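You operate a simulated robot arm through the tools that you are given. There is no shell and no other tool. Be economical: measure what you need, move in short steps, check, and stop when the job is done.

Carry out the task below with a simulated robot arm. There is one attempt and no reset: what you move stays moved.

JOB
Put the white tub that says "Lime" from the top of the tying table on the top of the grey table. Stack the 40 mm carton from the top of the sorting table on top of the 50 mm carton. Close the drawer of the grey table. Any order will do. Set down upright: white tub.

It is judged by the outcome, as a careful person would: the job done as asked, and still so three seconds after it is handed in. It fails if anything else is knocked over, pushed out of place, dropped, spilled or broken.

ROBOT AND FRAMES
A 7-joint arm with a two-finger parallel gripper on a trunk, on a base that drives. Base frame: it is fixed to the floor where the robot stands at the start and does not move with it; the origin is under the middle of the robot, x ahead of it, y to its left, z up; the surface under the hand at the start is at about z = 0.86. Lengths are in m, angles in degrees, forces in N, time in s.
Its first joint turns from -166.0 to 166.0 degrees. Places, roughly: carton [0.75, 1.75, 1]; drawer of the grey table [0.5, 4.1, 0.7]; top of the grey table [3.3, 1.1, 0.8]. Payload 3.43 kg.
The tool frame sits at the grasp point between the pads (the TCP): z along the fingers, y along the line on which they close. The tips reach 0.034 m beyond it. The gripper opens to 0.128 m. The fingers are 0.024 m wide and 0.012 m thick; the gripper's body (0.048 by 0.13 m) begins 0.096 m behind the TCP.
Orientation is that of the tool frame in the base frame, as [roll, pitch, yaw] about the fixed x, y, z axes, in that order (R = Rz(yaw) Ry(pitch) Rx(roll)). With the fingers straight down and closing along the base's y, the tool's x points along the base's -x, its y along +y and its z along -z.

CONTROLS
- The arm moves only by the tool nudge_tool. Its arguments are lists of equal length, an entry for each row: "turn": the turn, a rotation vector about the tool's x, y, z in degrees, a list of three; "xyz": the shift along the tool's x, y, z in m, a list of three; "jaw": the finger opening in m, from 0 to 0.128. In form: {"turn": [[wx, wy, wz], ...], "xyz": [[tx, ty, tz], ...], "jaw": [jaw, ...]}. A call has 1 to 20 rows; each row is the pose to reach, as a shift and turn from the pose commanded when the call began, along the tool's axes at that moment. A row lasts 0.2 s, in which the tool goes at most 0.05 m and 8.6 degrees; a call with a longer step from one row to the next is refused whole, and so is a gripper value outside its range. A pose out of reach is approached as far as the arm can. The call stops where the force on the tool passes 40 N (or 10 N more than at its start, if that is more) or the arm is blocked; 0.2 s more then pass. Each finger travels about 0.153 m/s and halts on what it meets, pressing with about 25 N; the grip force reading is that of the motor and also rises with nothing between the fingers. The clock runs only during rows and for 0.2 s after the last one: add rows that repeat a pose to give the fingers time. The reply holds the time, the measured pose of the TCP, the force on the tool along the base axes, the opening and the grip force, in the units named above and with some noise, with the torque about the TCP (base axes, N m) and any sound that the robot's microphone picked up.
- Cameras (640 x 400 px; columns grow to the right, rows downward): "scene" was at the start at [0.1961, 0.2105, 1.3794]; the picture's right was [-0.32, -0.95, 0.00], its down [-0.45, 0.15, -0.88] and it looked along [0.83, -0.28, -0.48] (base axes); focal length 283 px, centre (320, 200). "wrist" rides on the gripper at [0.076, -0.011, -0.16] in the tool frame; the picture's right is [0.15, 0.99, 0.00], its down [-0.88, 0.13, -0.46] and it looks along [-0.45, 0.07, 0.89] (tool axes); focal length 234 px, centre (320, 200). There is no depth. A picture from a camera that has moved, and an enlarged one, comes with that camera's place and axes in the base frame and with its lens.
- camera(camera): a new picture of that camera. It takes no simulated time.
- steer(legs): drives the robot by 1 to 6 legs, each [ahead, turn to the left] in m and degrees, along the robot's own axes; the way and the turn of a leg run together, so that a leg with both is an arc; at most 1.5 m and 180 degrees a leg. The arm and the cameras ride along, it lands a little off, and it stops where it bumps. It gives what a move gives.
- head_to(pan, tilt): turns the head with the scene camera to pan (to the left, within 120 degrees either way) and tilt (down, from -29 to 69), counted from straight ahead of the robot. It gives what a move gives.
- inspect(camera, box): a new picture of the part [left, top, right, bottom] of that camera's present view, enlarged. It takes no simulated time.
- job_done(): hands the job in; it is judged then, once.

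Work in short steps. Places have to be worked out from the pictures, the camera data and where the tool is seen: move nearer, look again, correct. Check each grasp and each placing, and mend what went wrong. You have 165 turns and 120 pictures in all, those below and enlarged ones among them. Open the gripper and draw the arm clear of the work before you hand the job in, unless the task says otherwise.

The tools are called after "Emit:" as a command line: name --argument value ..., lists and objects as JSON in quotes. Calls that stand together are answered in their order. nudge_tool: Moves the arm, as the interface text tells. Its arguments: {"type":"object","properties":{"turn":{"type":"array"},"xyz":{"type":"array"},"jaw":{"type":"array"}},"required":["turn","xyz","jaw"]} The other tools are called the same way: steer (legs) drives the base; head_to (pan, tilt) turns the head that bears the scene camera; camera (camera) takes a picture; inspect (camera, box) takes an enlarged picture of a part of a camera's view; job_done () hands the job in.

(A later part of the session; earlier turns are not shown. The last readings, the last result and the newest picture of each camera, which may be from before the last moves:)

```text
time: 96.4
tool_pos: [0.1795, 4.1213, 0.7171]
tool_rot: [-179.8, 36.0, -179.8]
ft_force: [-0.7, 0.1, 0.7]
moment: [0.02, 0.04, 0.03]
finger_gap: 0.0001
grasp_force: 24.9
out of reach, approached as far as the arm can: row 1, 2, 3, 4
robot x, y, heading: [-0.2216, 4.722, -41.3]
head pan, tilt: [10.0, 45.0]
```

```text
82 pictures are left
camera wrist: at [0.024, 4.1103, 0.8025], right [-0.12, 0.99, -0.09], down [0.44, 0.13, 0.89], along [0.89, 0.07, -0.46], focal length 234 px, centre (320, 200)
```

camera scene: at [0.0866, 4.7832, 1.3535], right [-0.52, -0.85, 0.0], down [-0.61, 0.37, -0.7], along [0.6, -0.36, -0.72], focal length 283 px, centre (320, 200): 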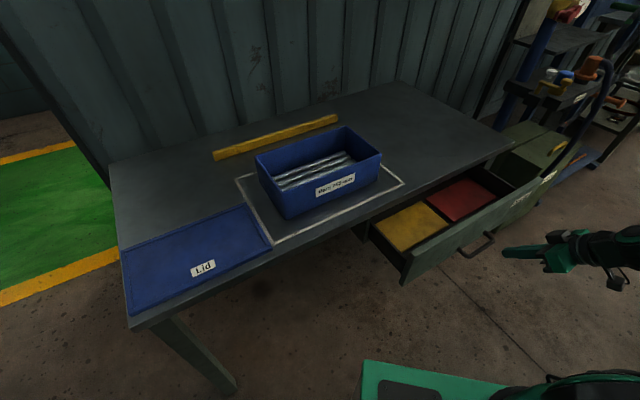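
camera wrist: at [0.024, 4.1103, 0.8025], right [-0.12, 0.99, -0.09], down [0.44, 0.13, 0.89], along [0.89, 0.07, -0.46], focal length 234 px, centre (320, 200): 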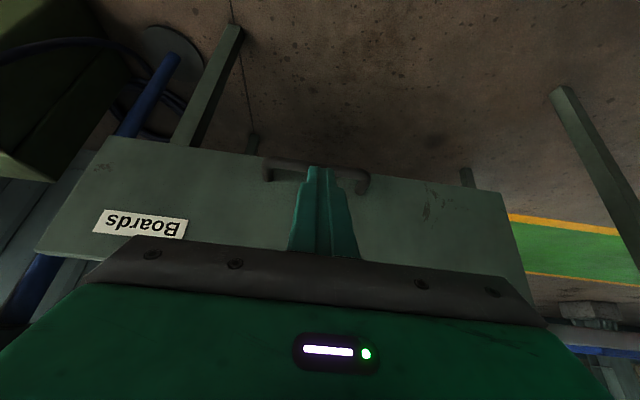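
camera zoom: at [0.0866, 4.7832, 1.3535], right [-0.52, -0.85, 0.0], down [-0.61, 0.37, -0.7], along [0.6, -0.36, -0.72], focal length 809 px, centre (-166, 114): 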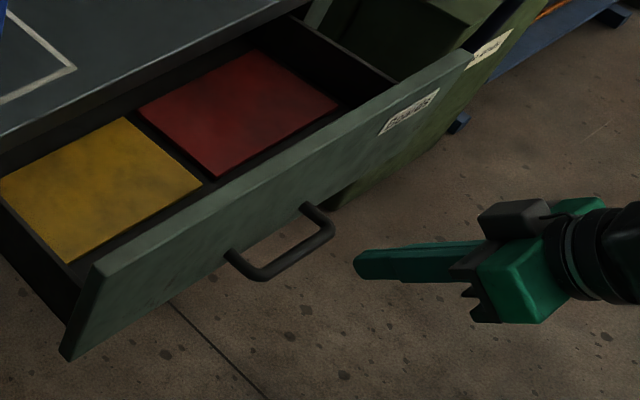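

The finger line is centred above the handle, aimed at the panel at z ≈ 0.69. I advance along +x slowly.

Emit:
nudge_tool --turn '[[0, 0, 0], [0, 0, 0], [0, 0, 0], [0, 0, 0], [0, 0, 0], [0, 0, 0], [0, 0, 0], [0, 0, 0]]' --xyz '[[-0.0162, 0, 0.0118], [-0.0324, 0, 0.0235], [-0.0486, 0, 0.0353], [-0.0647, 0, 0.047], [-0.0809, 0, 0.0588], [-0.0971, 0, 0.0706], [-0.1133, 0, 0.0823], [-0.1213, 0, 0.0882]]' --jaw '[0, 0, 0, 0, 0, 0, 0, 0]'

Emit:
camera --camera "scene"

```text
time: 98.2
tool_pos: [0.3272, 4.1206, 0.7169]
tool_rot: [-179.7, 36.1, -179.8]
ft_force: [-0.1, 0.6, -0.4]
moment: [-0.05, -0.01, 0.01]
finger_gap: 0.0
grasp_force: 24.9
robot x, y, heading: [-0.2179, 4.7262, -41.4]
head pan, tilt: [10.0, 45.0]
```

```text
81 pictures are left
camera scene: at [0.0866, 4.7832, 1.3535], right [-0.52, -0.85, 0.0], down [-0.61, 0.37, -0.7], along [0.6, -0.36, -0.72], focal length 283 px, centre (320, 200)
```

scene: 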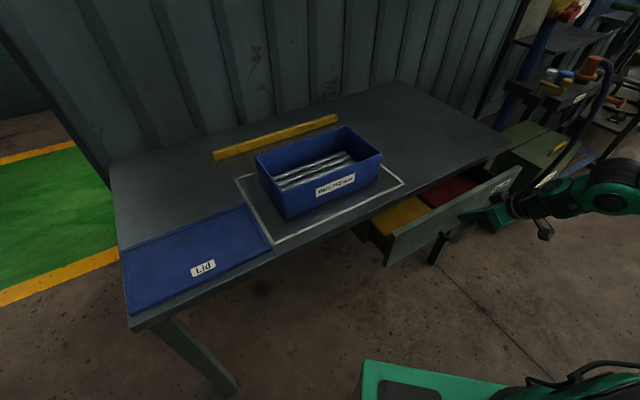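

The drawer is moving in smoothly with little force. I keep pushing.

Emit:
nudge_tool --turn '[[0, 0, 0], [0, 0, 0], [0, 0, 0], [0, 0, 0], [0, 0, 0]]' --xyz '[[-0.0162, 0, 0.0118], [-0.0324, 0, 0.0235], [-0.0486, 0, 0.0353], [-0.0647, 0, 0.047], [-0.0728, 0, 0.0529]]' --jaw '[0, 0, 0, 0, 0]'

Emit:
inspect --camera "scene" --box '[380, 120, 580, 260]'

```text
time: 99.5
tool_pos: [0.4085, 4.1265, 0.7253]
tool_rot: [-179.2, 36.1, -179.5]
ft_force: [0.6, -0.7, -1.2]
moment: [0.1, -0.05, 0.03]
finger_gap: 0.0
grasp_force: 25.0
robot x, y, heading: [-0.2183, 4.7175, -41.3]
head pan, tilt: [10.0, 45.0]
stopped in row 5: the force on the tool passed its limit at 42 N (the readings are from after the stop); the commanded pose is now the measured one
```

```text
2.86 times, centred on (480, 190) of scene
camera zoom: at [0.0871, 4.7825, 1.3534], right [-0.52, -0.85, 0.0], down [-0.61, 0.37, -0.7], along [0.6, -0.36, -0.72], focal length 809 px, centre (-137, 229)
```

zoom: 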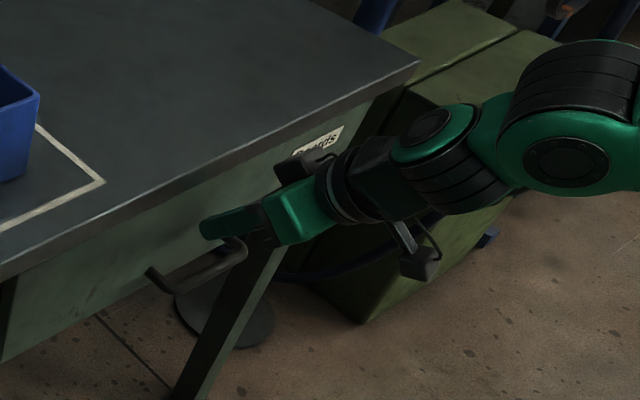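

The drawer hit its stop (42 N) and appears shut. I withdraw along −x and check.

Emit:
nudge_tool --turn '[[0, 0, 0], [0, 0, 0], [0, 0, 0], [0, 0, 0], [0, 0, 0], [0, 0, 0]]' --xyz '[[0.0242, 0, -0.0176], [0.0485, 0, -0.0353], [0.0809, 0, -0.0588], [0.1133, 0, -0.0823], [0.1456, 0, -0.1058], [0.178, 0, -0.129]]' --jaw '[0, 0, 0, 0, 0, 0]'

Emit:
camera --camera "scene"

Emit:
camera --camera "wrist"

```text
time: 100.9
tool_pos: [0.1886, 4.126, 0.726]
tool_rot: [-179.0, 36.2, -179.4]
ft_force: [0.7, -0.3, 0.1]
moment: [0.01, 0.0, 0.01]
finger_gap: 0.0
grasp_force: 24.5
robot x, y, heading: [-0.2187, 4.7215, -41.2]
head pan, tilt: [10.0, 45.0]
```

```text
79 pictures are left
camera scene: at [0.0868, 4.7831, 1.3535], right [-0.52, -0.85, 0.0], down [-0.61, 0.37, -0.7], along [0.6, -0.36, -0.72], focal length 283 px, centre (320, 200)
```

scene: 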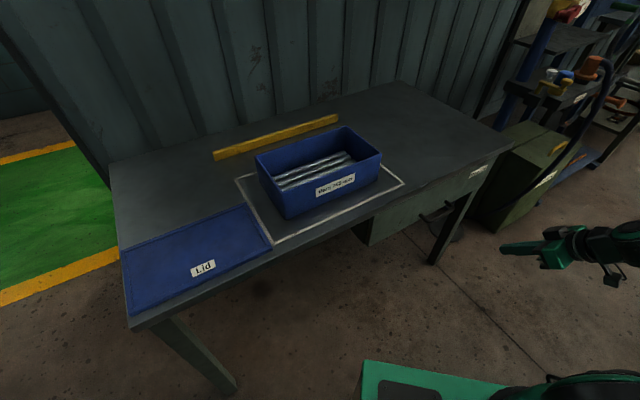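

```text
78 pictures are left
camera wrist: at [0.0329, 4.1151, 0.81], right [-0.12, 0.99, -0.1], down [0.44, 0.14, 0.89], along [0.89, 0.06, -0.45], focal length 234 px, centre (320, 200)
```

wrist: 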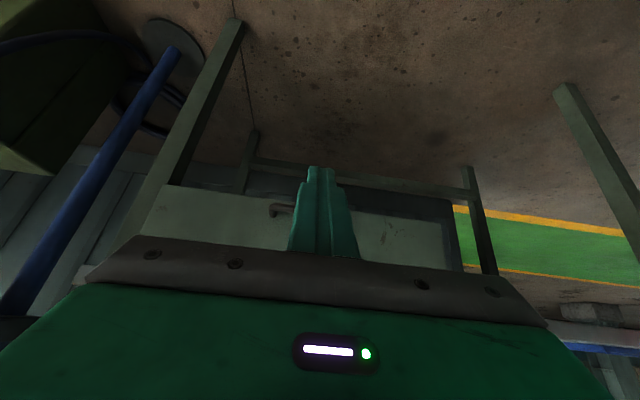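

Drawer is flush with the table edge: closed. I raise and level the arm for travel.

Emit:
nudge_tool --turn '[[0, 0, 0], [0, 4, 0], [0, 8, 0], [0, 12, 0], [0, 16, 0], [0, 20, 0], [0, 24, 0], [0, 28, 0], [0, 32, 0], [0, 36, 0], [0, 36, 0]]' --xyz '[[-0.0295, 0.008, -0.0305], [-0.059, 0.016, -0.061], [-0.0885, 0.024, -0.0915], [-0.118, 0.032, -0.122], [-0.1475, 0.04, -0.1525], [-0.177, 0.048, -0.183], [-0.2065, 0.056, -0.2135], [-0.236, 0.064, -0.244], [-0.2655, 0.072, -0.2745], [-0.295, 0.08, -0.305], [-0.295, 0.08, -0.305]]' --jaw '[0, 0, 0, 0, 0, 0, 0, 0, 0, 0, 0]'

Emit:
head_to --pan 70 --tilt 15

Emit:
camera --camera "scene"

```text
time: 102.7
tool_pos: [0.2278, 4.1968, 1.0727]
tool_rot: [-178.6, 8.5, 179.7]
ft_force: [1.9, -0.9, -1.7]
moment: [0.08, 0.18, -0.02]
finger_gap: 0.0001
grasp_force: 24.8
robot x, y, heading: [-0.2206, 4.7193, -41.2]
head pan, tilt: [10.0, 45.0]
stopped in row 9: the arm was blocked; the commanded pose is now the measured one
```

```text
time: 104.0
tool_pos: [0.2288, 4.1984, 1.0723]
tool_rot: [-178.5, 8.4, 179.9]
ft_force: [-0.4, -0.1, 0.8]
moment: [-0.01, 0.02, 0.02]
finger_gap: 0.0001
grasp_force: 25.2
robot x, y, heading: [-0.2201, 4.7161, -41.3]
head pan, tilt: [70.0, 15.0]
```

```text
77 pictures are left
camera scene: at [0.0994, 4.8698, 1.4009], right [0.48, -0.88, -0.01], down [-0.24, -0.12, -0.96], along [0.84, 0.47, -0.26], focal length 283 px, centre (320, 200)
```

scene: 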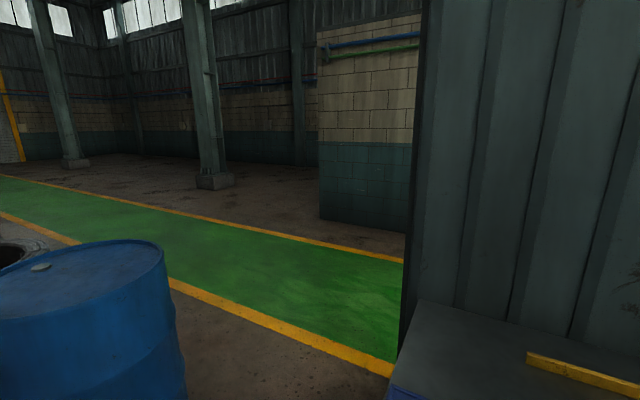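

The arm got blocked by something; I look at the arm.

Emit:
head_to --pan -25 --tilt 35

Emit:
camera --camera "scene"

Emit:
camera --camera "wrist"

```text
time: 105.7
tool_pos: [0.2286, 4.1986, 1.073]
tool_rot: [-178.4, 8.4, 179.9]
ft_force: [0.3, -0.4, -0.7]
moment: [0.02, 0.01, 0.02]
finger_gap: 0.0
grasp_force: 24.8
robot x, y, heading: [-0.2246, 4.7219, -41.4]
head pan, tilt: [-25.0, 35.0]
```

```text
76 pictures are left
camera scene: at [0.0525, 4.7448, 1.3683], right [-0.92, -0.4, 0.01], down [-0.24, 0.53, -0.81], along [0.32, -0.74, -0.58], focal length 283 px, centre (320, 200)
```

scene: 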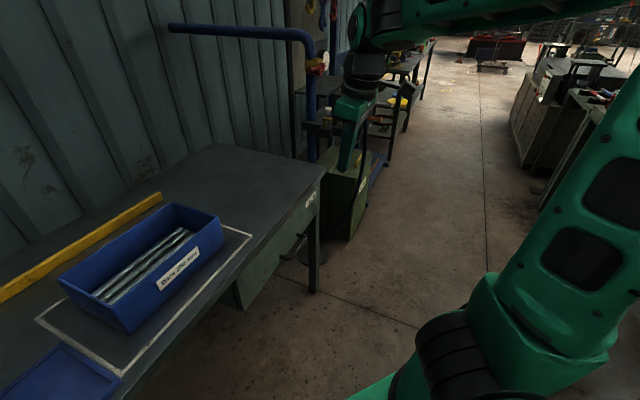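

```text
75 pictures are left
camera wrist: at [0.131, 4.1913, 1.2206], right [-0.14, 0.99, -0.05], down [0.8, 0.14, 0.58], along [0.58, 0.04, -0.82], focal length 234 px, centre (320, 200)
```

wrist: 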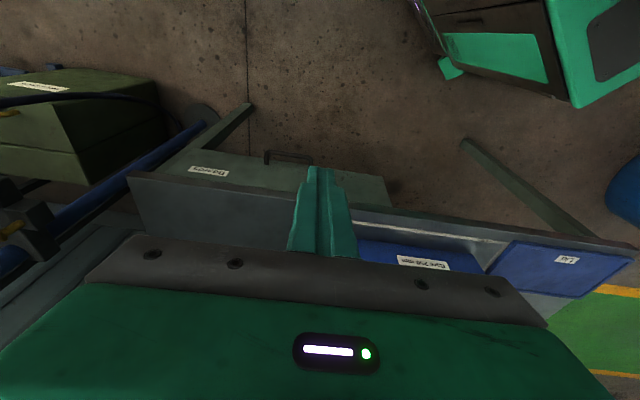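

Nothing external is near the hand; likely a self-contact from the twisted wrist. I rotate the hand back in line with the robot while moving it slightly outward.

Emit:
nudge_tool --turn '[[1, 0, 7], [2, 0, 14], [3, 0, 21], [4, 0, 28], [5, 0, 35], [6, 0, 40.5], [6, 0, 40.5]]' --xyz '[[-0.02, 0.01, 0], [-0.04, 0.02, 0], [-0.06, 0.03, 0], [-0.08, 0.04, -0.01], [-0.09, 0.045, -0.02], [-0.106, 0.05, -0.035], [-0.106, 0.05, -0.035]]' --jaw '[0, 0, 0, 0, 0, 0, 0]'

```text
time: 107.3
tool_pos: [0.3281, 4.2508, 1.1217]
tool_rot: [-179.0, 9.1, 139.0]
ft_force: [-0.6, 0.1, 0.3]
moment: [-0.03, -0.02, 0.01]
finger_gap: 0.0001
grasp_force: 25.0
robot x, y, heading: [-0.2195, 4.7231, -41.3]
head pan, tilt: [-25.0, 35.0]
```

Free again. I level the hand and raise it.

Emit:
nudge_tool --turn '[[0, 3, 0], [0, 6, 0], [0, 9, 0], [0, 9, 0]]' --xyz '[[0, 0, -0.03], [0, 0, -0.06], [0, 0, -0.09], [0, 0, -0.09]]' --jaw '[0, 0, 0, 0]'

```text
time: 108.3
tool_pos: [0.3239, 4.2587, 1.2101]
tool_rot: [-179.6, 0.0, 138.7]
ft_force: [0.1, -0.1, 0.7]
moment: [-0.01, 0.0, -0.02]
finger_gap: 0.0
grasp_force: 24.9
robot x, y, heading: [-0.2249, 4.7208, -41.4]
head pan, tilt: [-25.0, 35.0]
```

I go round the north end of the wall to look for the place at (3.3, 1.1): first to the gap between the table and the drum.

Emit:
steer --legs '[[0, 131], [0.68, 0], [0, -90]]'

Emit:
head_to --pan 0 --tilt 25

Emit:
camera --camera "scene"

```text
time: 117.7
tool_pos: [-0.1783, 6.0347, 1.2248]
tool_rot: [179.4, 1.1, -92.5]
ft_force: [-1.0, 0.5, -0.3]
moment: [-0.04, -0.07, 0.0]
finger_gap: 0.0
grasp_force: 24.6
robot x, y, heading: [-0.1875, 5.3262, 90.0]
head pan, tilt: [-25.0, 35.0]
stopped in leg 2: the robot was blocked; the commanded pose is now the measured one
```

```text
time: 118.6
tool_pos: [-0.1785, 6.034, 1.2255]
tool_rot: [179.4, 1.0, -92.4]
ft_force: [0.0, 0.0, 0.8]
moment: [0.01, -0.04, 0.03]
finger_gap: 0.0002
grasp_force: 25.5
robot x, y, heading: [-0.1868, 5.3263, 89.8]
head pan, tilt: [0.0, 25.0]
```

```text
74 pictures are left
camera scene: at [-0.4209, 5.5276, 1.3839], right [1.0, 0.0, 0.0], down [0.0, -0.44, -0.9], along [0.0, 0.9, -0.44], focal length 283 px, centre (320, 200)
```

scene: 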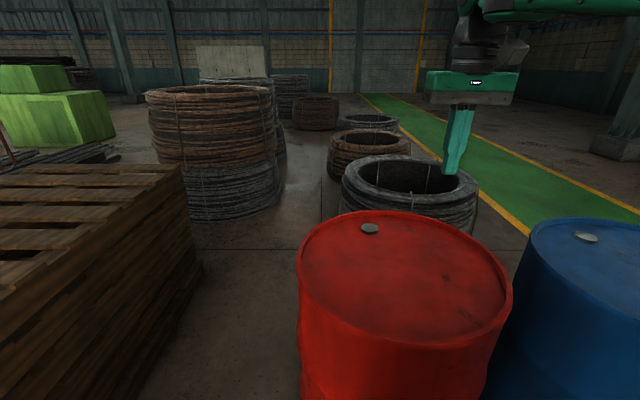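

Blocked in the forward leg. I look down around the base.

Emit:
head_to --pan 0 --tilt 65

Emit:
camera --camera "scene"

Emit:
head_to --pan -70 --tilt 50

Emit:
camera --camera "scene"

```text
time: 119.6
tool_pos: [-0.1772, 6.0351, 1.2257]
tool_rot: [179.4, 1.2, -92.4]
ft_force: [1.1, 0.3, 0.1]
moment: [0.0, -0.02, -0.01]
finger_gap: 0.0
grasp_force: 24.9
robot x, y, heading: [-0.1882, 5.3271, 90.1]
head pan, tilt: [0.0, 65.0]
```

```text
73 pictures are left
camera scene: at [-0.4209, 5.4955, 1.3288], right [1.0, 0.0, 0.0], down [0.0, -0.91, -0.41], along [0.0, 0.41, -0.91], focal length 283 px, centre (320, 200)
```

scene: 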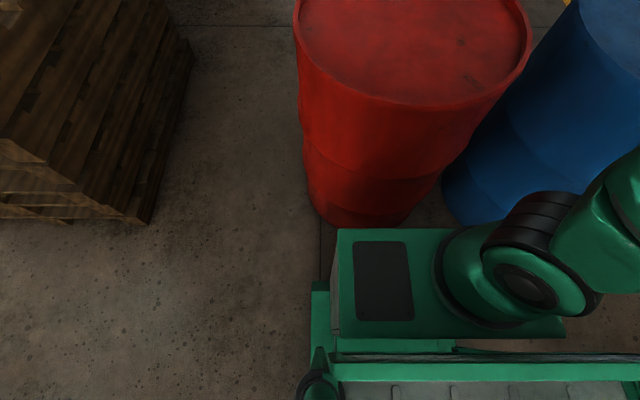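

```text
time: 121.0
tool_pos: [-0.1771, 6.0341, 1.2256]
tool_rot: [179.4, 1.0, -92.4]
ft_force: [-0.7, 1.2, 0.3]
moment: [0.04, -0.01, 0.0]
finger_gap: 0.0002
grasp_force: 24.7
robot x, y, heading: [-0.1856, 5.3257, 90.0]
head pan, tilt: [-70.0, 50.0]
```

```text
72 pictures are left
camera scene: at [-0.3486, 5.4614, 1.3473], right [0.34, -0.94, 0.01], down [-0.72, -0.27, -0.64], along [0.6, 0.21, -0.77], focal length 283 px, centre (320, 200)
```

scene: 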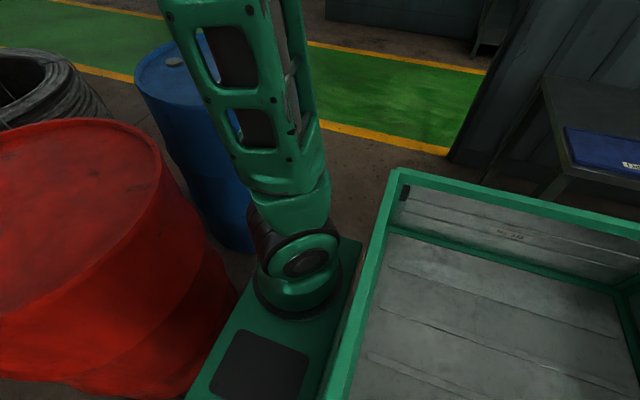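

The base front touches the red drum, so this gap is too tight. I back off, turn round in the open area and return south along the known aisle.

Emit:
steer --legs '[[-0.6, 0], [0, -178]]'

Emit:
head_to --pan 0 --tilt 25

Emit:
camera --camera "scene"

```text
time: 129.8
tool_pos: [0.3747, 4.337, 1.2388]
tool_rot: [178.5, 2.5, 143.9]
ft_force: [-0.2, -1.0, -0.2]
moment: [0.13, 0.02, 0.0]
finger_gap: 0.0001
grasp_force: 25.0
robot x, y, heading: [-0.1733, 4.7579, -34.9]
head pan, tilt: [-70.0, 50.0]
stopped in leg 2: the robot was blocked; the commanded pose is now the measured one
```

```text
time: 131.3
tool_pos: [0.3762, 4.3367, 1.2382]
tool_rot: [178.5, 2.6, 144.0]
ft_force: [-0.8, 0.4, 0.1]
moment: [0.01, 0.01, 0.0]
finger_gap: 0.0
grasp_force: 24.4
robot x, y, heading: [-0.1725, 4.7545, -34.8]
head pan, tilt: [0.0, 25.0]
```

```text
71 pictures are left
camera scene: at [0.1253, 4.831, 1.3839], right [-0.57, -0.82, 0.0], down [-0.36, 0.25, -0.9], along [0.74, -0.52, -0.44], focal length 283 px, centre (320, 200)
```

scene: 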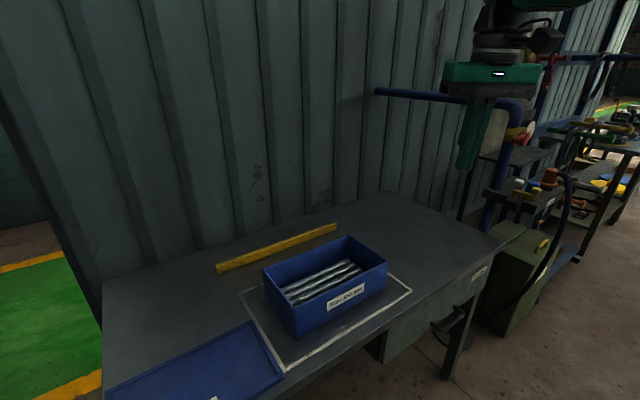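

Blocked again while turning; I look down at the front-left and to the rear-right.

Emit:
head_to --pan 20 --tilt 68

Emit:
camera --camera "scene"

Emit:
head_to --pan -110 --tilt 50

Emit:
camera --camera "scene"

```text
time: 132.4
tool_pos: [0.3747, 4.3379, 1.2391]
tool_rot: [178.6, 2.7, 144.0]
ft_force: [-0.7, 0.6, 0.8]
moment: [-0.01, 0.0, 0.03]
finger_gap: 0.0001
grasp_force: 24.8
robot x, y, heading: [-0.1754, 4.7526, -34.9]
head pan, tilt: [20.0, 68.0]
```

```text
70 pictures are left
camera scene: at [0.1042, 4.8696, 1.3258], right [-0.26, -0.97, 0.0], down [-0.9, 0.24, -0.36], along [0.35, -0.09, -0.93], focal length 283 px, centre (320, 200)
```

scene: 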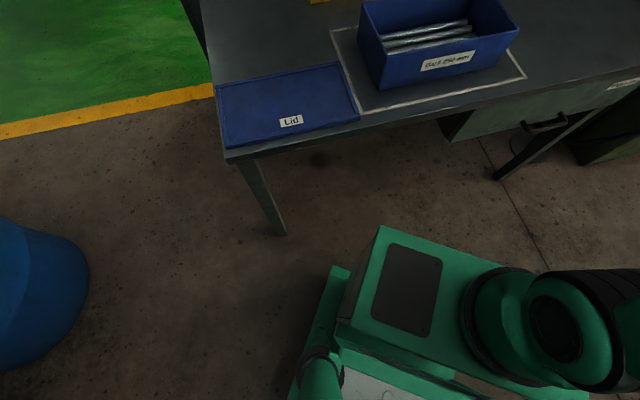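

```text
time: 134.5
tool_pos: [0.3757, 4.3365, 1.2379]
tool_rot: [178.5, 2.5, 144.0]
ft_force: [-0.1, -0.2, -0.3]
moment: [0.0, -0.02, 0.03]
finger_gap: 0.0
grasp_force: 25.2
robot x, y, heading: [-0.176, 4.7487, -35.0]
head pan, tilt: [-110.0, 50.0]
```

```text
69 pictures are left
camera scene: at [-0.0136, 4.8398, 1.348], right [-0.58, 0.82, 0.01], down [0.62, 0.45, -0.65], along [-0.53, -0.36, -0.76], focal length 283 px, centre (320, 200)
```

scene: 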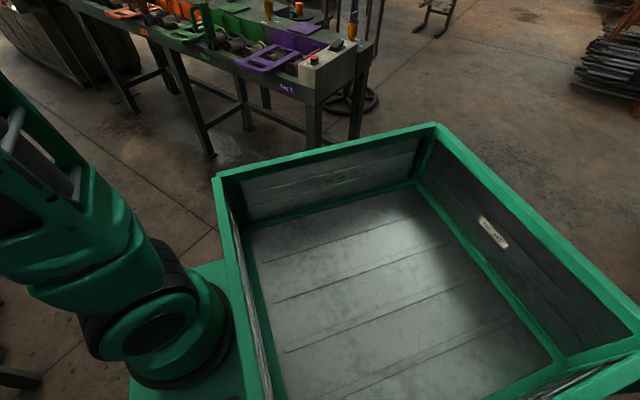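

Nothing clearly touches; most likely a front corner grazed the table edge line. I back away from the table along the current heading, then finish turning.

Emit:
steer --legs '[[-0.15, 0], [0, -56]]'

Emit:
head_to --pan 0 --tilt 30

Emit:
camera --camera "scene"

```text
time: 138.6
tool_pos: [-0.3268, 4.1492, 1.2385]
tool_rot: [178.5, 2.6, 88.6]
ft_force: [1.4, -0.3, 0.8]
moment: [-0.01, 0.04, -0.01]
finger_gap: 0.0001
grasp_force: 24.7
robot x, y, heading: [-0.284, 4.8355, -90.6]
head pan, tilt: [-110.0, 50.0]
```

```text
time: 140.5
tool_pos: [-0.3265, 4.1606, 1.2476]
tool_rot: [178.4, 3.2, 88.6]
ft_force: [0.7, 0.9, -0.6]
moment: [-0.01, 0.0, 0.01]
finger_gap: 0.0002
grasp_force: 25.5
robot x, y, heading: [-0.2873, 4.837, -90.4]
head pan, tilt: [0.0, 30.0]
```

```text
68 pictures are left
camera scene: at [-0.0487, 4.6374, 1.3759], right [-1.0, 0.01, 0.0], down [0.0, 0.51, -0.86], along [-0.01, -0.86, -0.51], focal length 283 px, centre (320, 200)
```

scene: 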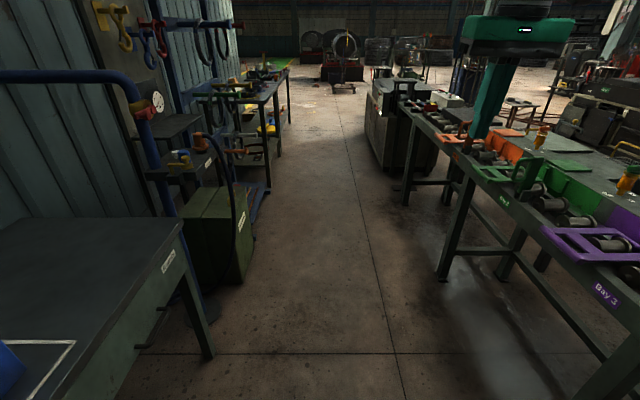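

The aisle south is clear. I drive down it in legs.

Emit:
steer --legs '[[0, 2.4], [1.5, 0], [1.4, 0], [0, -2], [1.3, 0]]'

Emit:
camera --camera "scene"

```text
time: 161.7
tool_pos: [-0.4527, -0.0108, 1.2481]
tool_rot: [178.4, 3.4, 85.2]
ft_force: [-0.2, 0.1, 0.4]
moment: [0.01, 0.03, -0.02]
finger_gap: 0.0
grasp_force: 25.0
robot x, y, heading: [-0.3687, 0.6647, -93.6]
head pan, tilt: [0.0, 30.0]
```

```text
67 pictures are left
camera scene: at [-0.1475, 0.4487, 1.376], right [-1.0, 0.07, 0.0], down [0.03, 0.51, -0.86], along [-0.06, -0.86, -0.51], focal length 283 px, centre (320, 200)
```

scene: 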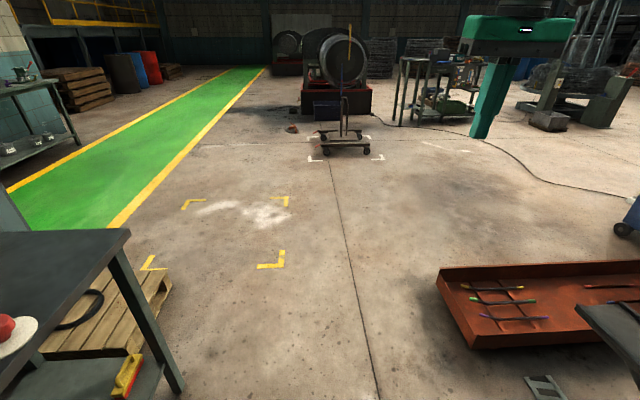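

Open area south. I drive past the tying table's south end, then look left behind the wall.

Emit:
steer --legs '[[0, 8], [1.5, 0]]'

Emit:
head_to --pan 100 --tilt 15

Emit:
camera --camera "scene"

```text
time: 169.9
tool_pos: [-0.2268, -1.4924, 1.2559]
tool_rot: [178.4, 4.1, 94.0]
ft_force: [-0.7, -0.1, 0.4]
moment: [-0.04, -0.02, 0.0]
finger_gap: 0.0001
grasp_force: 25.2
robot x, y, heading: [-0.2491, -0.831, -85.0]
head pan, tilt: [0.0, 30.0]
```

```text
time: 171.6
tool_pos: [-0.2275, -1.4759, 1.2635]
tool_rot: [178.5, 4.8, 94.2]
ft_force: [-1.0, -0.9, -0.6]
moment: [-0.02, 0.0, 0.01]
finger_gap: 0.0
grasp_force: 25.3
robot x, y, heading: [-0.2523, -0.8306, -84.9]
head pan, tilt: [100.0, 15.0]
```

```text
66 pictures are left
camera scene: at [0.0874, -0.8924, 1.4016], right [0.26, -0.97, -0.01], down [-0.25, -0.05, -0.97], along [0.93, 0.26, -0.26], focal length 283 px, centre (320, 200)
```

scene: 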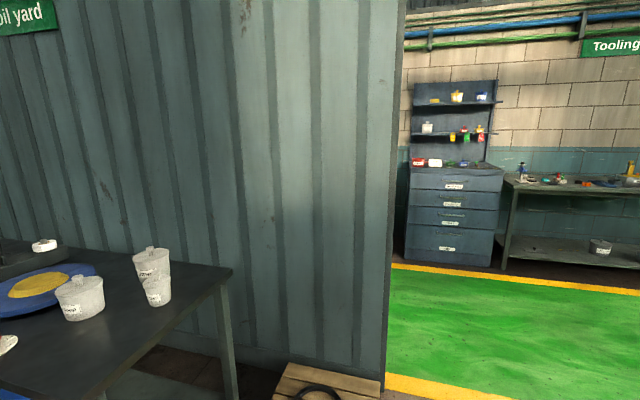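

A far wall with benches stands at x ≈ 3.3; the grey-table place may be further north along it. I swing out into the open and look along the walkway.

Emit:
steer --legs '[[0.3, 0], [0.8, 85], [0.6, 0]]'

Emit:
head_to --pan 45 --tilt 15

Emit:
camera --camera "scene"

```text
time: 180.8
tool_pos: [1.5405, -1.694, 1.2639]
tool_rot: [178.5, 4.7, 177.6]
ft_force: [-0.6, -1.0, -0.2]
moment: [0.01, -0.02, 0.05]
finger_gap: 0.0
grasp_force: 25.0
robot x, y, heading: [0.895, -1.6374, -1.2]
head pan, tilt: [100.0, 15.0]
cut short: leg 2
```

```text
time: 182.0
tool_pos: [1.5238, -1.6938, 1.2718]
tool_rot: [178.4, 5.4, 177.6]
ft_force: [-0.6, -0.4, 0.9]
moment: [0.01, -0.02, 0.0]
finger_gap: 0.0
grasp_force: 25.0
robot x, y, heading: [0.8913, -1.6382, -1.3]
head pan, tilt: [45.0, 15.0]
```

```text
65 pictures are left
camera scene: at [1.0766, -1.3413, 1.4005], right [0.69, -0.72, -0.01], down [-0.2, -0.18, -0.96], along [0.69, 0.67, -0.27], focal length 283 px, centre (320, 200)
```

scene: 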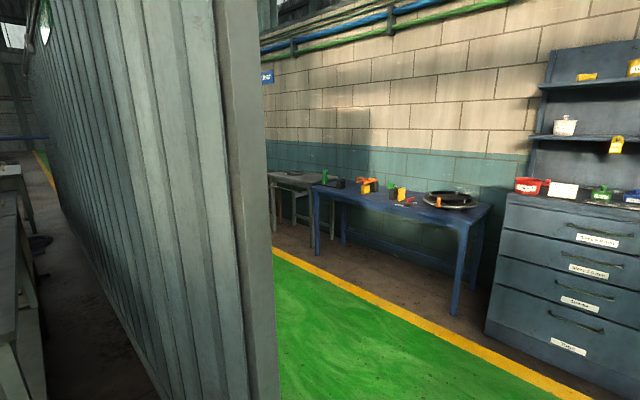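

Past a blue table there is a grey one. I zoom in.

Emit:
inspect --camera "scene" --box '[255, 150, 395, 250]'

```text
4.00 times, centred on (325, 200) of scene
camera zoom: at [1.0766, -1.3413, 1.4005], right [0.69, -0.72, -0.01], down [-0.2, -0.18, -0.96], along [0.69, 0.67, -0.27], focal length 1133 px, centre (300, 200)
```

zoom: 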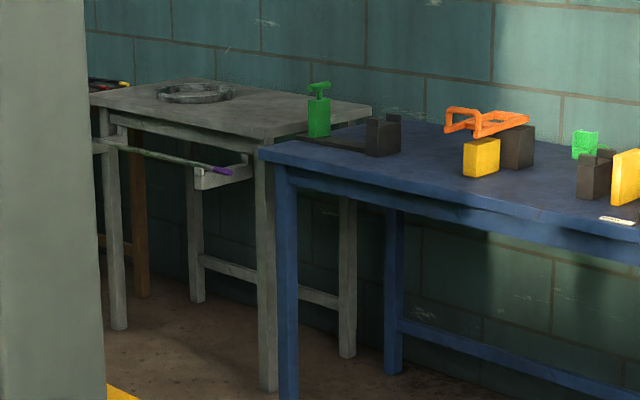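

The grey table at (3.3, 1.1) is there with a ring on it. Now I fetch the Lime tub: back up west and return to the starting station.

Emit:
steer --legs '[[-1.2, 0], [0, 87], [1.3, 0], [0.3, 0]]'

```text
time: 200.2
tool_pos: [-0.0673, 0.62, 1.2716]
tool_rot: [178.4, 5.5, -95.7]
ft_force: [0.1, 0.9, 0.2]
moment: [0.01, -0.01, 0.0]
finger_gap: 0.0
grasp_force: 24.6
robot x, y, heading: [-0.1598, -0.0098, 85.2]
head pan, tilt: [45.0, 15.0]
```

I shift slightly west while turning toward the table.

Emit:
steer --legs '[[0, -20], [-0.2, 0], [0, -65]]'

Emit:
head_to --pan 0 --tilt 30

Emit:
camera --camera "scene"

```text
time: 206.2
tool_pos: [0.3722, -0.2151, 1.2797]
tool_rot: [178.4, 6.3, -179.9]
ft_force: [0.1, -0.7, -0.6]
moment: [-0.01, 0.01, -0.02]
finger_gap: 0.0002
grasp_force: 25.2
robot x, y, heading: [-0.2436, -0.1745, 0.9]
head pan, tilt: [45.0, 15.0]
```

```text
time: 207.3
tool_pos: [0.3575, -0.2148, 1.2873]
tool_rot: [178.4, 7.0, -179.9]
ft_force: [-1.1, 0.3, 0.2]
moment: [-0.03, 0.02, 0.01]
finger_gap: 0.0001
grasp_force: 25.1
robot x, y, heading: [-0.2412, -0.1728, 1.2]
head pan, tilt: [0.0, 30.0]
```

```text
63 pictures are left
camera scene: at [-0.0478, 0.0651, 1.376], right [0.02, -1.0, 0.0], down [-0.51, -0.01, -0.86], along [0.86, 0.02, -0.51], focal length 283 px, centre (320, 200)
```

scene: 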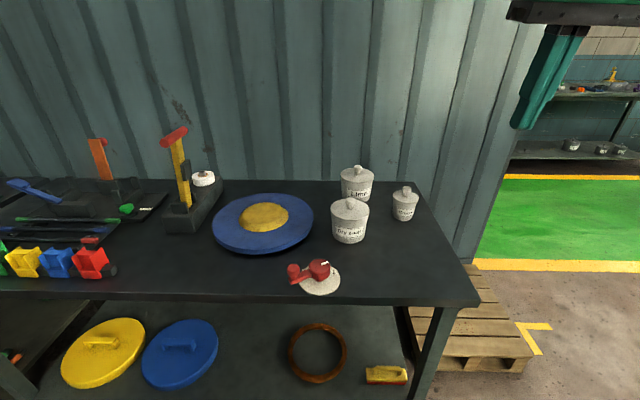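

The Lime tub is at about (0.82, −0.045). I drive ahead to the table station.

Emit:
steer --legs '[[0.22, -1]]'

Emit:
nudge_tool --turn '[[0, 3.5, 0], [-0.8, 7, 0], [-1.6, 7, 0], [-1.6, 7, 0]]' --xyz '[[-0.02, 0.0, 0], [-0.04, 0.02, 0], [-0.06, 0.04, 0.0], [-0.06, 0.04, 0.0]]' --jaw '[0.04, 0.08, 0.128, 0.128]'

Emit:
inspect --camera "scene" --box '[300, 140, 460, 260]'

Emit:
camera --camera "wrist"

```text
time: 209.0
tool_pos: [0.5748, -0.2239, 1.2874]
tool_rot: [178.4, 7.0, 179.0]
ft_force: [0.3, 0.2, -0.4]
moment: [-0.01, -0.02, 0.0]
finger_gap: 0.0
grasp_force: 25.5
robot x, y, heading: [-0.0206, -0.1752, 0.1]
head pan, tilt: [0.0, 30.0]
```

```text
time: 210.0
tool_pos: [0.6196, -0.1846, 1.3026]
tool_rot: [176.9, 0.7, 179.4]
ft_force: [0.2, -0.2, -0.2]
moment: [-0.02, -0.01, 0.01]
finger_gap: 0.1278
grasp_force: 0.1
robot x, y, heading: [-0.027, -0.1717, 0.2]
head pan, tilt: [0.0, 30.0]
```

```text
3.33 times, centred on (380, 200) of scene
camera zoom: at [0.176, 0.0638, 1.376], right [0.0, -1.0, 0.0], down [-0.51, 0.0, -0.86], along [0.86, 0.0, -0.51], focal length 944 px, centre (120, 200)
```

zoom: 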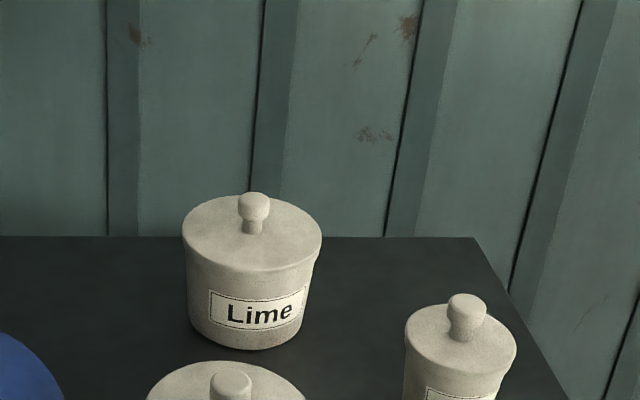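

```text
61 pictures are left
camera wrist: at [0.5414, -0.2043, 1.4617], right [-0.14, 0.99, 0.05], down [0.88, 0.09, 0.47], along [0.46, 0.11, -0.88], focal length 234 px, centre (320, 200)
```

wrist: 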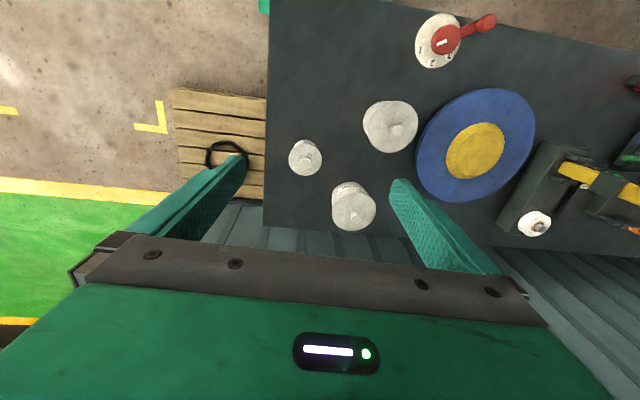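

Lid is ~0.119 m wide centred near (0.84, −0.047), so centering matters. I move above it and level the hand.

Emit:
nudge_tool --turn '[[1, 0, 0], [2, 0, 0], [3.1, 0.7, 0], [3.1, 0.7, 0], [3.1, 0.7, 0], [3.1, 0.7, 0], [3.1, 0.7, 0], [3.1, 0.7, 0]]' --xyz '[[-0.032, 0.02, 0.02], [-0.064, 0.04, 0.04], [-0.096, 0.06, 0.06], [-0.128, 0.08, 0.08], [-0.16, 0.1, 0.1], [-0.192, 0.12, 0.12], [-0.22, 0.138, 0.145], [-0.22, 0.138, 0.145]]' --jaw '[0.128, 0.128, 0.128, 0.128, 0.128, 0.128, 0.128, 0.128]'

Emit:
inspect --camera "wrist" --box '[220, 80, 420, 230]'

Emit:
inspect --camera "scene" --box '[280, 70, 440, 250]'

```text
time: 211.8
tool_pos: [0.8428, -0.0406, 1.1682]
tool_rot: [179.8, 0.1, 179.3]
ft_force: [-0.4, -0.8, 0.1]
moment: [0.0, 0.04, 0.01]
finger_gap: 0.1282
grasp_force: 0.1
robot x, y, heading: [-0.0201, -0.1715, 0.2]
head pan, tilt: [0.0, 30.0]
```

```text
2.67 times, centred on (320, 155) of wrist
camera zoom: at [0.7668, -0.0521, 1.3274], right [-0.13, 0.99, 0.0], down [0.88, 0.12, 0.46], along [0.45, 0.06, -0.89], focal length 624 px, centre (320, 320)
```

zoom: 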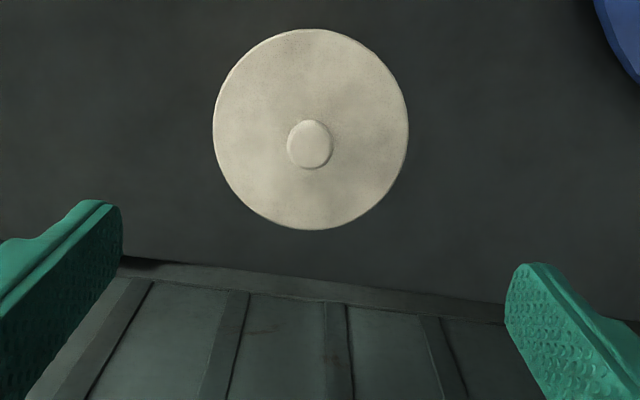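

```text
2.22 times, centred on (360, 160) of scene
camera zoom: at [0.1761, 0.0638, 1.3759], right [0.0, -1.0, 0.0], down [-0.51, 0.0, -0.86], along [0.86, 0.0, -0.51], focal length 629 px, centre (231, 289)
```

zoom: 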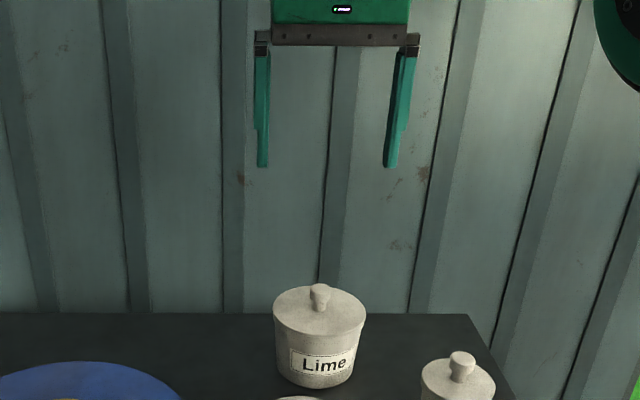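

Lid centre computes to about (0.835, −0.048). I centre and descend until the tips are just above the lid, then check.

Emit:
nudge_tool --turn '[[0, 0, 0], [0, 0, 0], [0, 0, 0], [0, 0, 0], [0, 0, 0]]' --xyz '[[0.008, -0.0075, 0.04], [0.008, -0.0075, 0.08], [0.008, -0.0075, 0.12], [0.008, -0.0075, 0.162], [0.008, -0.0075, 0.162]]' --jaw '[0.128, 0.128, 0.128, 0.128, 0.128]'

Emit:
inspect --camera "wrist" --box '[180, 80, 460, 260]'

Emit:
inspect --camera "scene" --box '[310, 120, 410, 250]'

```text
time: 213.0
tool_pos: [0.8344, -0.047, 1.0063]
tool_rot: [179.9, 0.0, 179.3]
ft_force: [-0.9, -0.3, 0.4]
moment: [-0.02, -0.01, 0.02]
finger_gap: 0.1279
grasp_force: 0.0
robot x, y, heading: [-0.0279, -0.1715, -0.1]
head pan, tilt: [0.0, 30.0]
```

```text
2.22 times, centred on (320, 170) of wrist
camera zoom: at [0.7579, -0.059, 1.1667], right [-0.13, 0.99, 0.0], down [0.88, 0.12, 0.46], along [0.45, 0.06, -0.89], focal length 520 px, centre (320, 267)
```

zoom: 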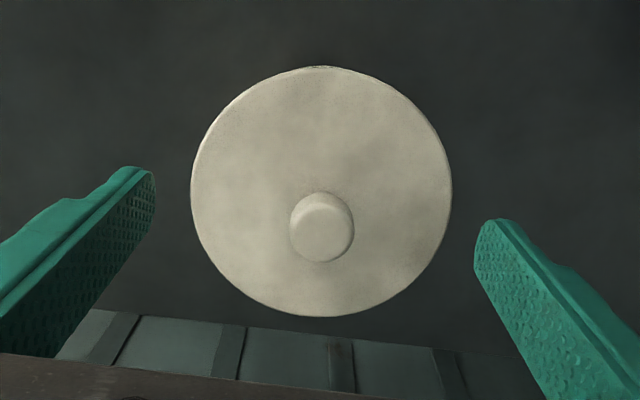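

```text
3.08 times, centred on (360, 185) of scene
camera zoom: at [0.176, 0.0638, 1.376], right [0.0, -1.0, 0.0], down [-0.51, 0.0, -0.86], along [0.86, 0.0, -0.51], focal length 871 px, centre (197, 246)
```

zoom: 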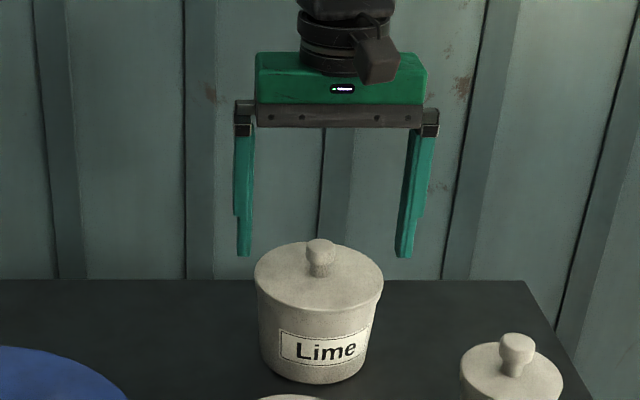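

Lid centre (0.8325, −0.048) – centred within 2 mm, with 6 mm clearance each side. I descend slowly around it.

Emit:
nudge_tool --turn '[[0, 0, 0], [0, 0, 0], [0, 0, 0], [0, 0, 0], [0, 0, 0], [0, 0, 0]]' --xyz '[[0.001, -0.0015, 0.01], [0.001, -0.0015, 0.03], [0.001, -0.0015, 0.05], [0.001, -0.0015, 0.075], [0.001, -0.0015, 0.1], [0.001, -0.0015, 0.1]]' --jaw '[0.128, 0.128, 0.128, 0.128, 0.128, 0.128]'

Emit:
inspect --camera "scene" --box '[310, 120, 410, 250]'

Emit:
camera --camera "wrist"

```text
time: 214.4
tool_pos: [0.8317, -0.0502, 0.906]
tool_rot: [179.8, 0.0, 179.2]
ft_force: [0.0, 0.5, -1.0]
moment: [0.01, -0.03, 0.0]
finger_gap: 0.1278
grasp_force: 0.0
robot x, y, heading: [-0.0228, -0.1718, 0.0]
head pan, tilt: [0.0, 30.0]
```

```text
3.08 times, centred on (360, 185) of scene
camera zoom: at [0.1761, 0.0638, 1.3759], right [0.0, -1.0, 0.0], down [-0.51, 0.0, -0.86], along [0.86, 0.0, -0.51], focal length 871 px, centre (197, 246)
```

zoom: 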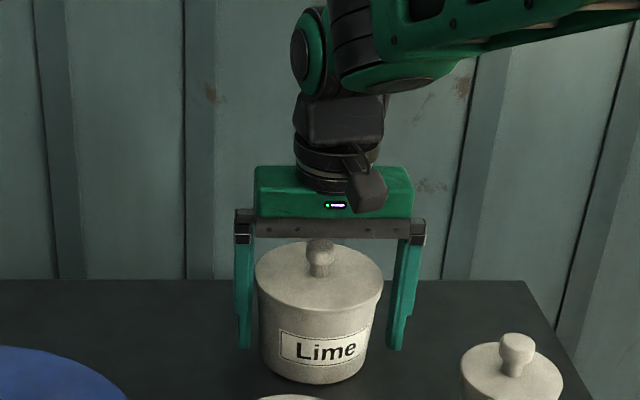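

```text
55 pictures are left
camera wrist: at [0.7562, -0.0616, 1.0669], right [-0.14, 0.99, 0.0], down [0.88, 0.12, 0.46], along [0.45, 0.06, -0.89], focal length 234 px, centre (320, 200)
```

wrist: 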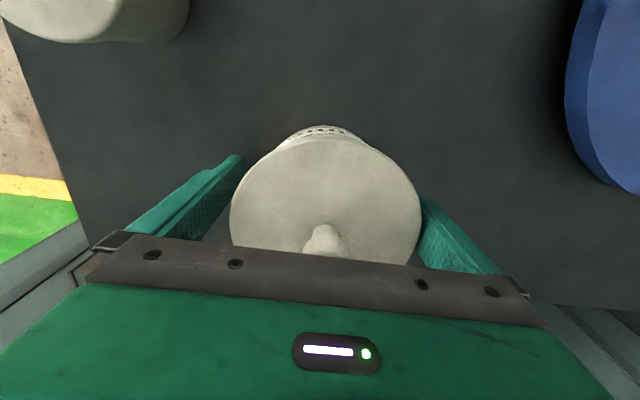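

Fingers straddle the tub cleanly. I close and lift slightly to check that tub and lid come together.

Emit:
nudge_tool --turn '[[0, 0, 0], [0, 0, 0], [0, 0, 0], [0, 0, 0]]' --xyz '[[0, 0, 0], [0, 0, 0], [0, 0, 0], [0, 0, 0]]' --jaw '[0.115, 0.105, 0.095, 0.09]'

Emit:
inspect --camera "scene" --box '[310, 160, 410, 250]'

```text
time: 215.4
tool_pos: [0.8321, -0.0498, 0.9071]
tool_rot: [179.9, -0.1, 179.4]
ft_force: [-0.8, 1.8, -0.1]
moment: [0.05, -0.11, 0.04]
finger_gap: 0.1125
grasp_force: 25.0
robot x, y, heading: [-0.0256, -0.175, 0.3]
head pan, tilt: [0.0, 30.0]
```

```text
4.44 times, centred on (360, 205) of scene
camera zoom: at [0.1761, 0.0639, 1.3759], right [0.0, -1.0, 0.0], down [-0.51, 0.0, -0.86], along [0.86, 0.0, -0.51], focal length 1259 px, centre (142, 178)
```

zoom: 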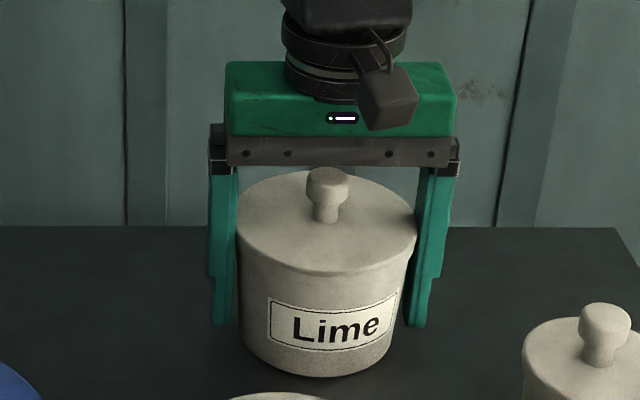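

Gripped at 0.1125 m. I lift 15 mm and look.

Emit:
nudge_tool --turn '[[0, 0, 0], [0, 0, 0], [0, 0, 0]]' --xyz '[[0, 0, -0.007], [0, 0, -0.015], [0, 0, -0.015]]' --jaw '[0.09, 0.09, 0.09]'

Emit:
inspect --camera "scene" --box '[310, 160, 410, 250]'

```text
time: 216.2
tool_pos: [0.8339, -0.0507, 0.9212]
tool_rot: [179.8, 0.0, 179.4]
ft_force: [-0.4, -0.4, -5.6]
moment: [-0.01, 0.05, 0.0]
finger_gap: 0.1124
grasp_force: 24.9
robot x, y, heading: [-0.0243, -0.171, -0.1]
head pan, tilt: [0.0, 30.0]
```

```text
4.44 times, centred on (360, 205) of scene
camera zoom: at [0.1764, 0.0639, 1.3759], right [0.0, -1.0, 0.0], down [-0.51, 0.0, -0.86], along [0.86, 0.0, -0.51], focal length 1259 px, centre (142, 178)
```

zoom: 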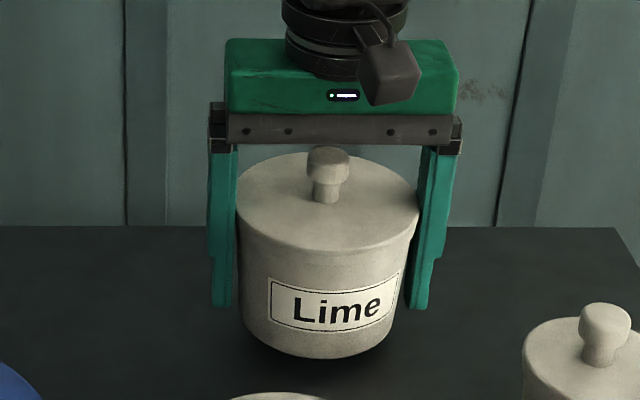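

The whole tub lifts together (≈5.6 N). I raise it and draw the arm in.

Emit:
nudge_tool --turn '[[0, 0, 0], [0, 0, 0], [0, 0, 0], [0, 0, 0], [0, 0, 0], [0, 0, 0], [0, 0, 0], [0, 0, 0], [0, 0, 0], [0, 0, 0], [0, 0, 0], [0, 0, 0]]' --xyz '[[0, 0, -0.04], [0, 0, -0.08], [0, 0, -0.12], [0, 0, -0.16], [0, 0, -0.2], [0.02, -0.01, -0.23], [0.055, -0.03, -0.24], [0.09, -0.05, -0.24], [0.13, -0.07, -0.24], [0.17, -0.09, -0.24], [0.21, -0.1, -0.24], [0.22, -0.11, -0.24]]' --jaw '[0.09, 0.09, 0.09, 0.09, 0.09, 0.09, 0.09, 0.09, 0.09, 0.09, 0.09, 0.09]'

Emit:
camera --camera "wrist"

```text
time: 218.8
tool_pos: [0.6132, -0.1573, 1.162]
tool_rot: [179.9, 0.0, 179.3]
ft_force: [1.0, 0.0, -7.5]
moment: [-0.03, 0.08, 0.03]
finger_gap: 0.1125
grasp_force: 25.2
robot x, y, heading: [-0.0268, -0.168, -0.2]
head pan, tilt: [0.0, 30.0]
```

```text
52 pictures are left
camera wrist: at [0.5366, -0.1681, 1.3229], right [-0.14, 0.99, 0.0], down [0.88, 0.12, 0.46], along [0.45, 0.06, -0.89], focal length 234 px, centre (320, 200)
```

wrist: 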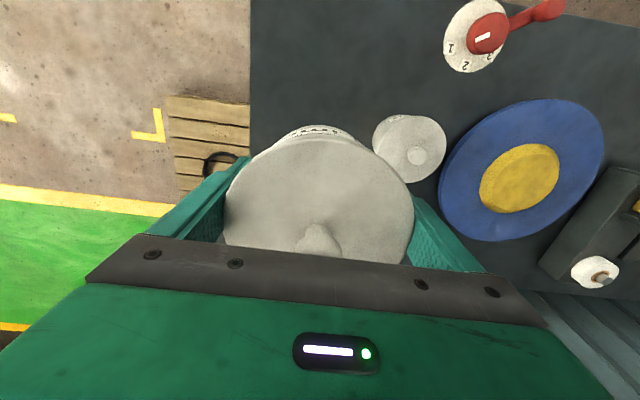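

Tub secure. I back off and turn right to head south.

Emit:
steer --legs '[[-0.22, 0], [0, -88], [0.9, 0]]'

```text
time: 229.1
tool_pos: [-0.1463, -1.6978, 1.1624]
tool_rot: [179.8, 0.0, 92.8]
ft_force: [0.6, -0.1, -6.2]
moment: [0.07, 0.04, 0.0]
finger_gap: 0.1122
grasp_force: 24.9
robot x, y, heading: [-0.2008, -1.064, -86.7]
head pan, tilt: [0.0, 30.0]
```

Now the arc out and along to the walkway.

Emit:
steer --legs '[[0.8, 85], [1.4, 0]]'

Emit:
head_to --pan 60 --tilt 25

Emit:
camera --camera "scene"

```text
time: 240.4
tool_pos: [2.3697, -1.6179, 1.17]
tool_rot: [180.0, 0.6, 178.1]
ft_force: [0.3, 0.1, -6.4]
moment: [0.01, 0.03, -0.01]
finger_gap: 0.1121
grasp_force: 24.7
robot x, y, heading: [1.7476, -1.6217, -1.4]
head pan, tilt: [0.0, 30.0]
cut short: leg 1
```

```text
time: 241.7
tool_pos: [2.3573, -1.6202, 1.1771]
tool_rot: [179.9, 1.4, 178.0]
ft_force: [0.4, -0.5, -6.2]
moment: [-0.02, 0.03, 0.0]
finger_gap: 0.1118
grasp_force: 25.1
robot x, y, heading: [1.7509, -1.6219, -1.6]
head pan, tilt: [60.0, 25.0]
```

```text
51 pictures are left
camera scene: at [1.9132, -1.3105, 1.3845], right [0.85, -0.52, -0.01], down [-0.23, -0.36, -0.9], along [0.47, 0.77, -0.43], focal length 283 px, centre (320, 200)
```

scene: 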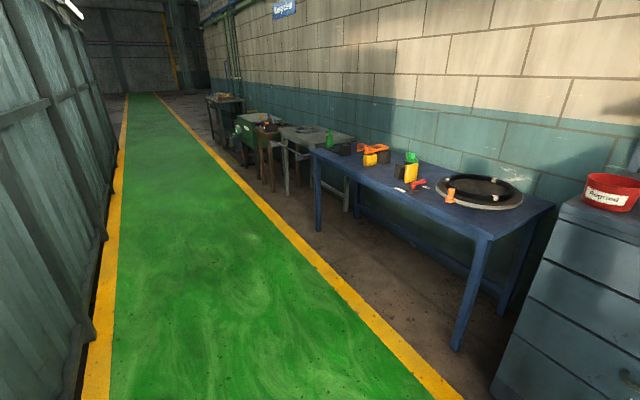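

I see the row of tables: blue, grey, then others. I drive into the walkway and north, stopping short to look at the grey one.

Emit:
steer --legs '[[0.38, 0], [0, 92], [1.3, 0], [0.5, 0]]'

Emit:
head_to --pan -40 --tilt 30

Emit:
camera --camera "scene"

```text
time: 257.6
tool_pos: [2.0982, 0.8238, 1.1775]
tool_rot: [179.9, 1.3, -90.6]
ft_force: [-0.4, 0.1, -5.5]
moment: [-0.03, 0.02, 0.03]
finger_gap: 0.1116
grasp_force: 24.9
robot x, y, heading: [2.1147, 0.215, 89.7]
head pan, tilt: [60.0, 25.0]
```

```text
time: 259.4
tool_pos: [2.0994, 0.8082, 1.1864]
tool_rot: [179.9, 2.1, -90.7]
ft_force: [0.1, 0.7, -6.4]
moment: [-0.05, 0.01, 0.0]
finger_gap: 0.1117
grasp_force: 25.4
robot x, y, heading: [2.1201, 0.2179, 89.9]
head pan, tilt: [-40.0, 30.0]
```

```text
50 pictures are left
camera scene: at [1.9397, 0.3959, 1.3762], right [0.76, -0.64, 0.01], down [-0.32, -0.39, -0.86], along [0.56, 0.66, -0.51], focal length 283 px, centre (320, 200)
```

scene: 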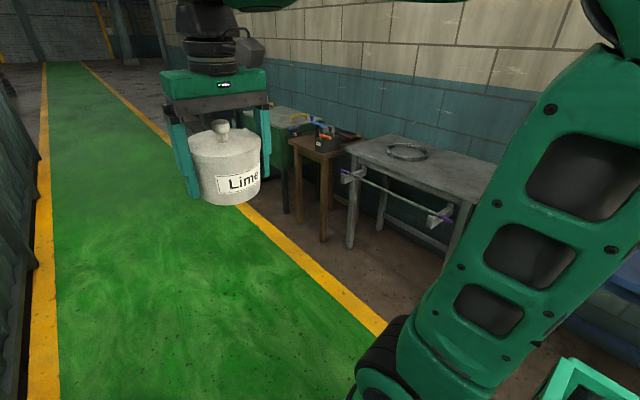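

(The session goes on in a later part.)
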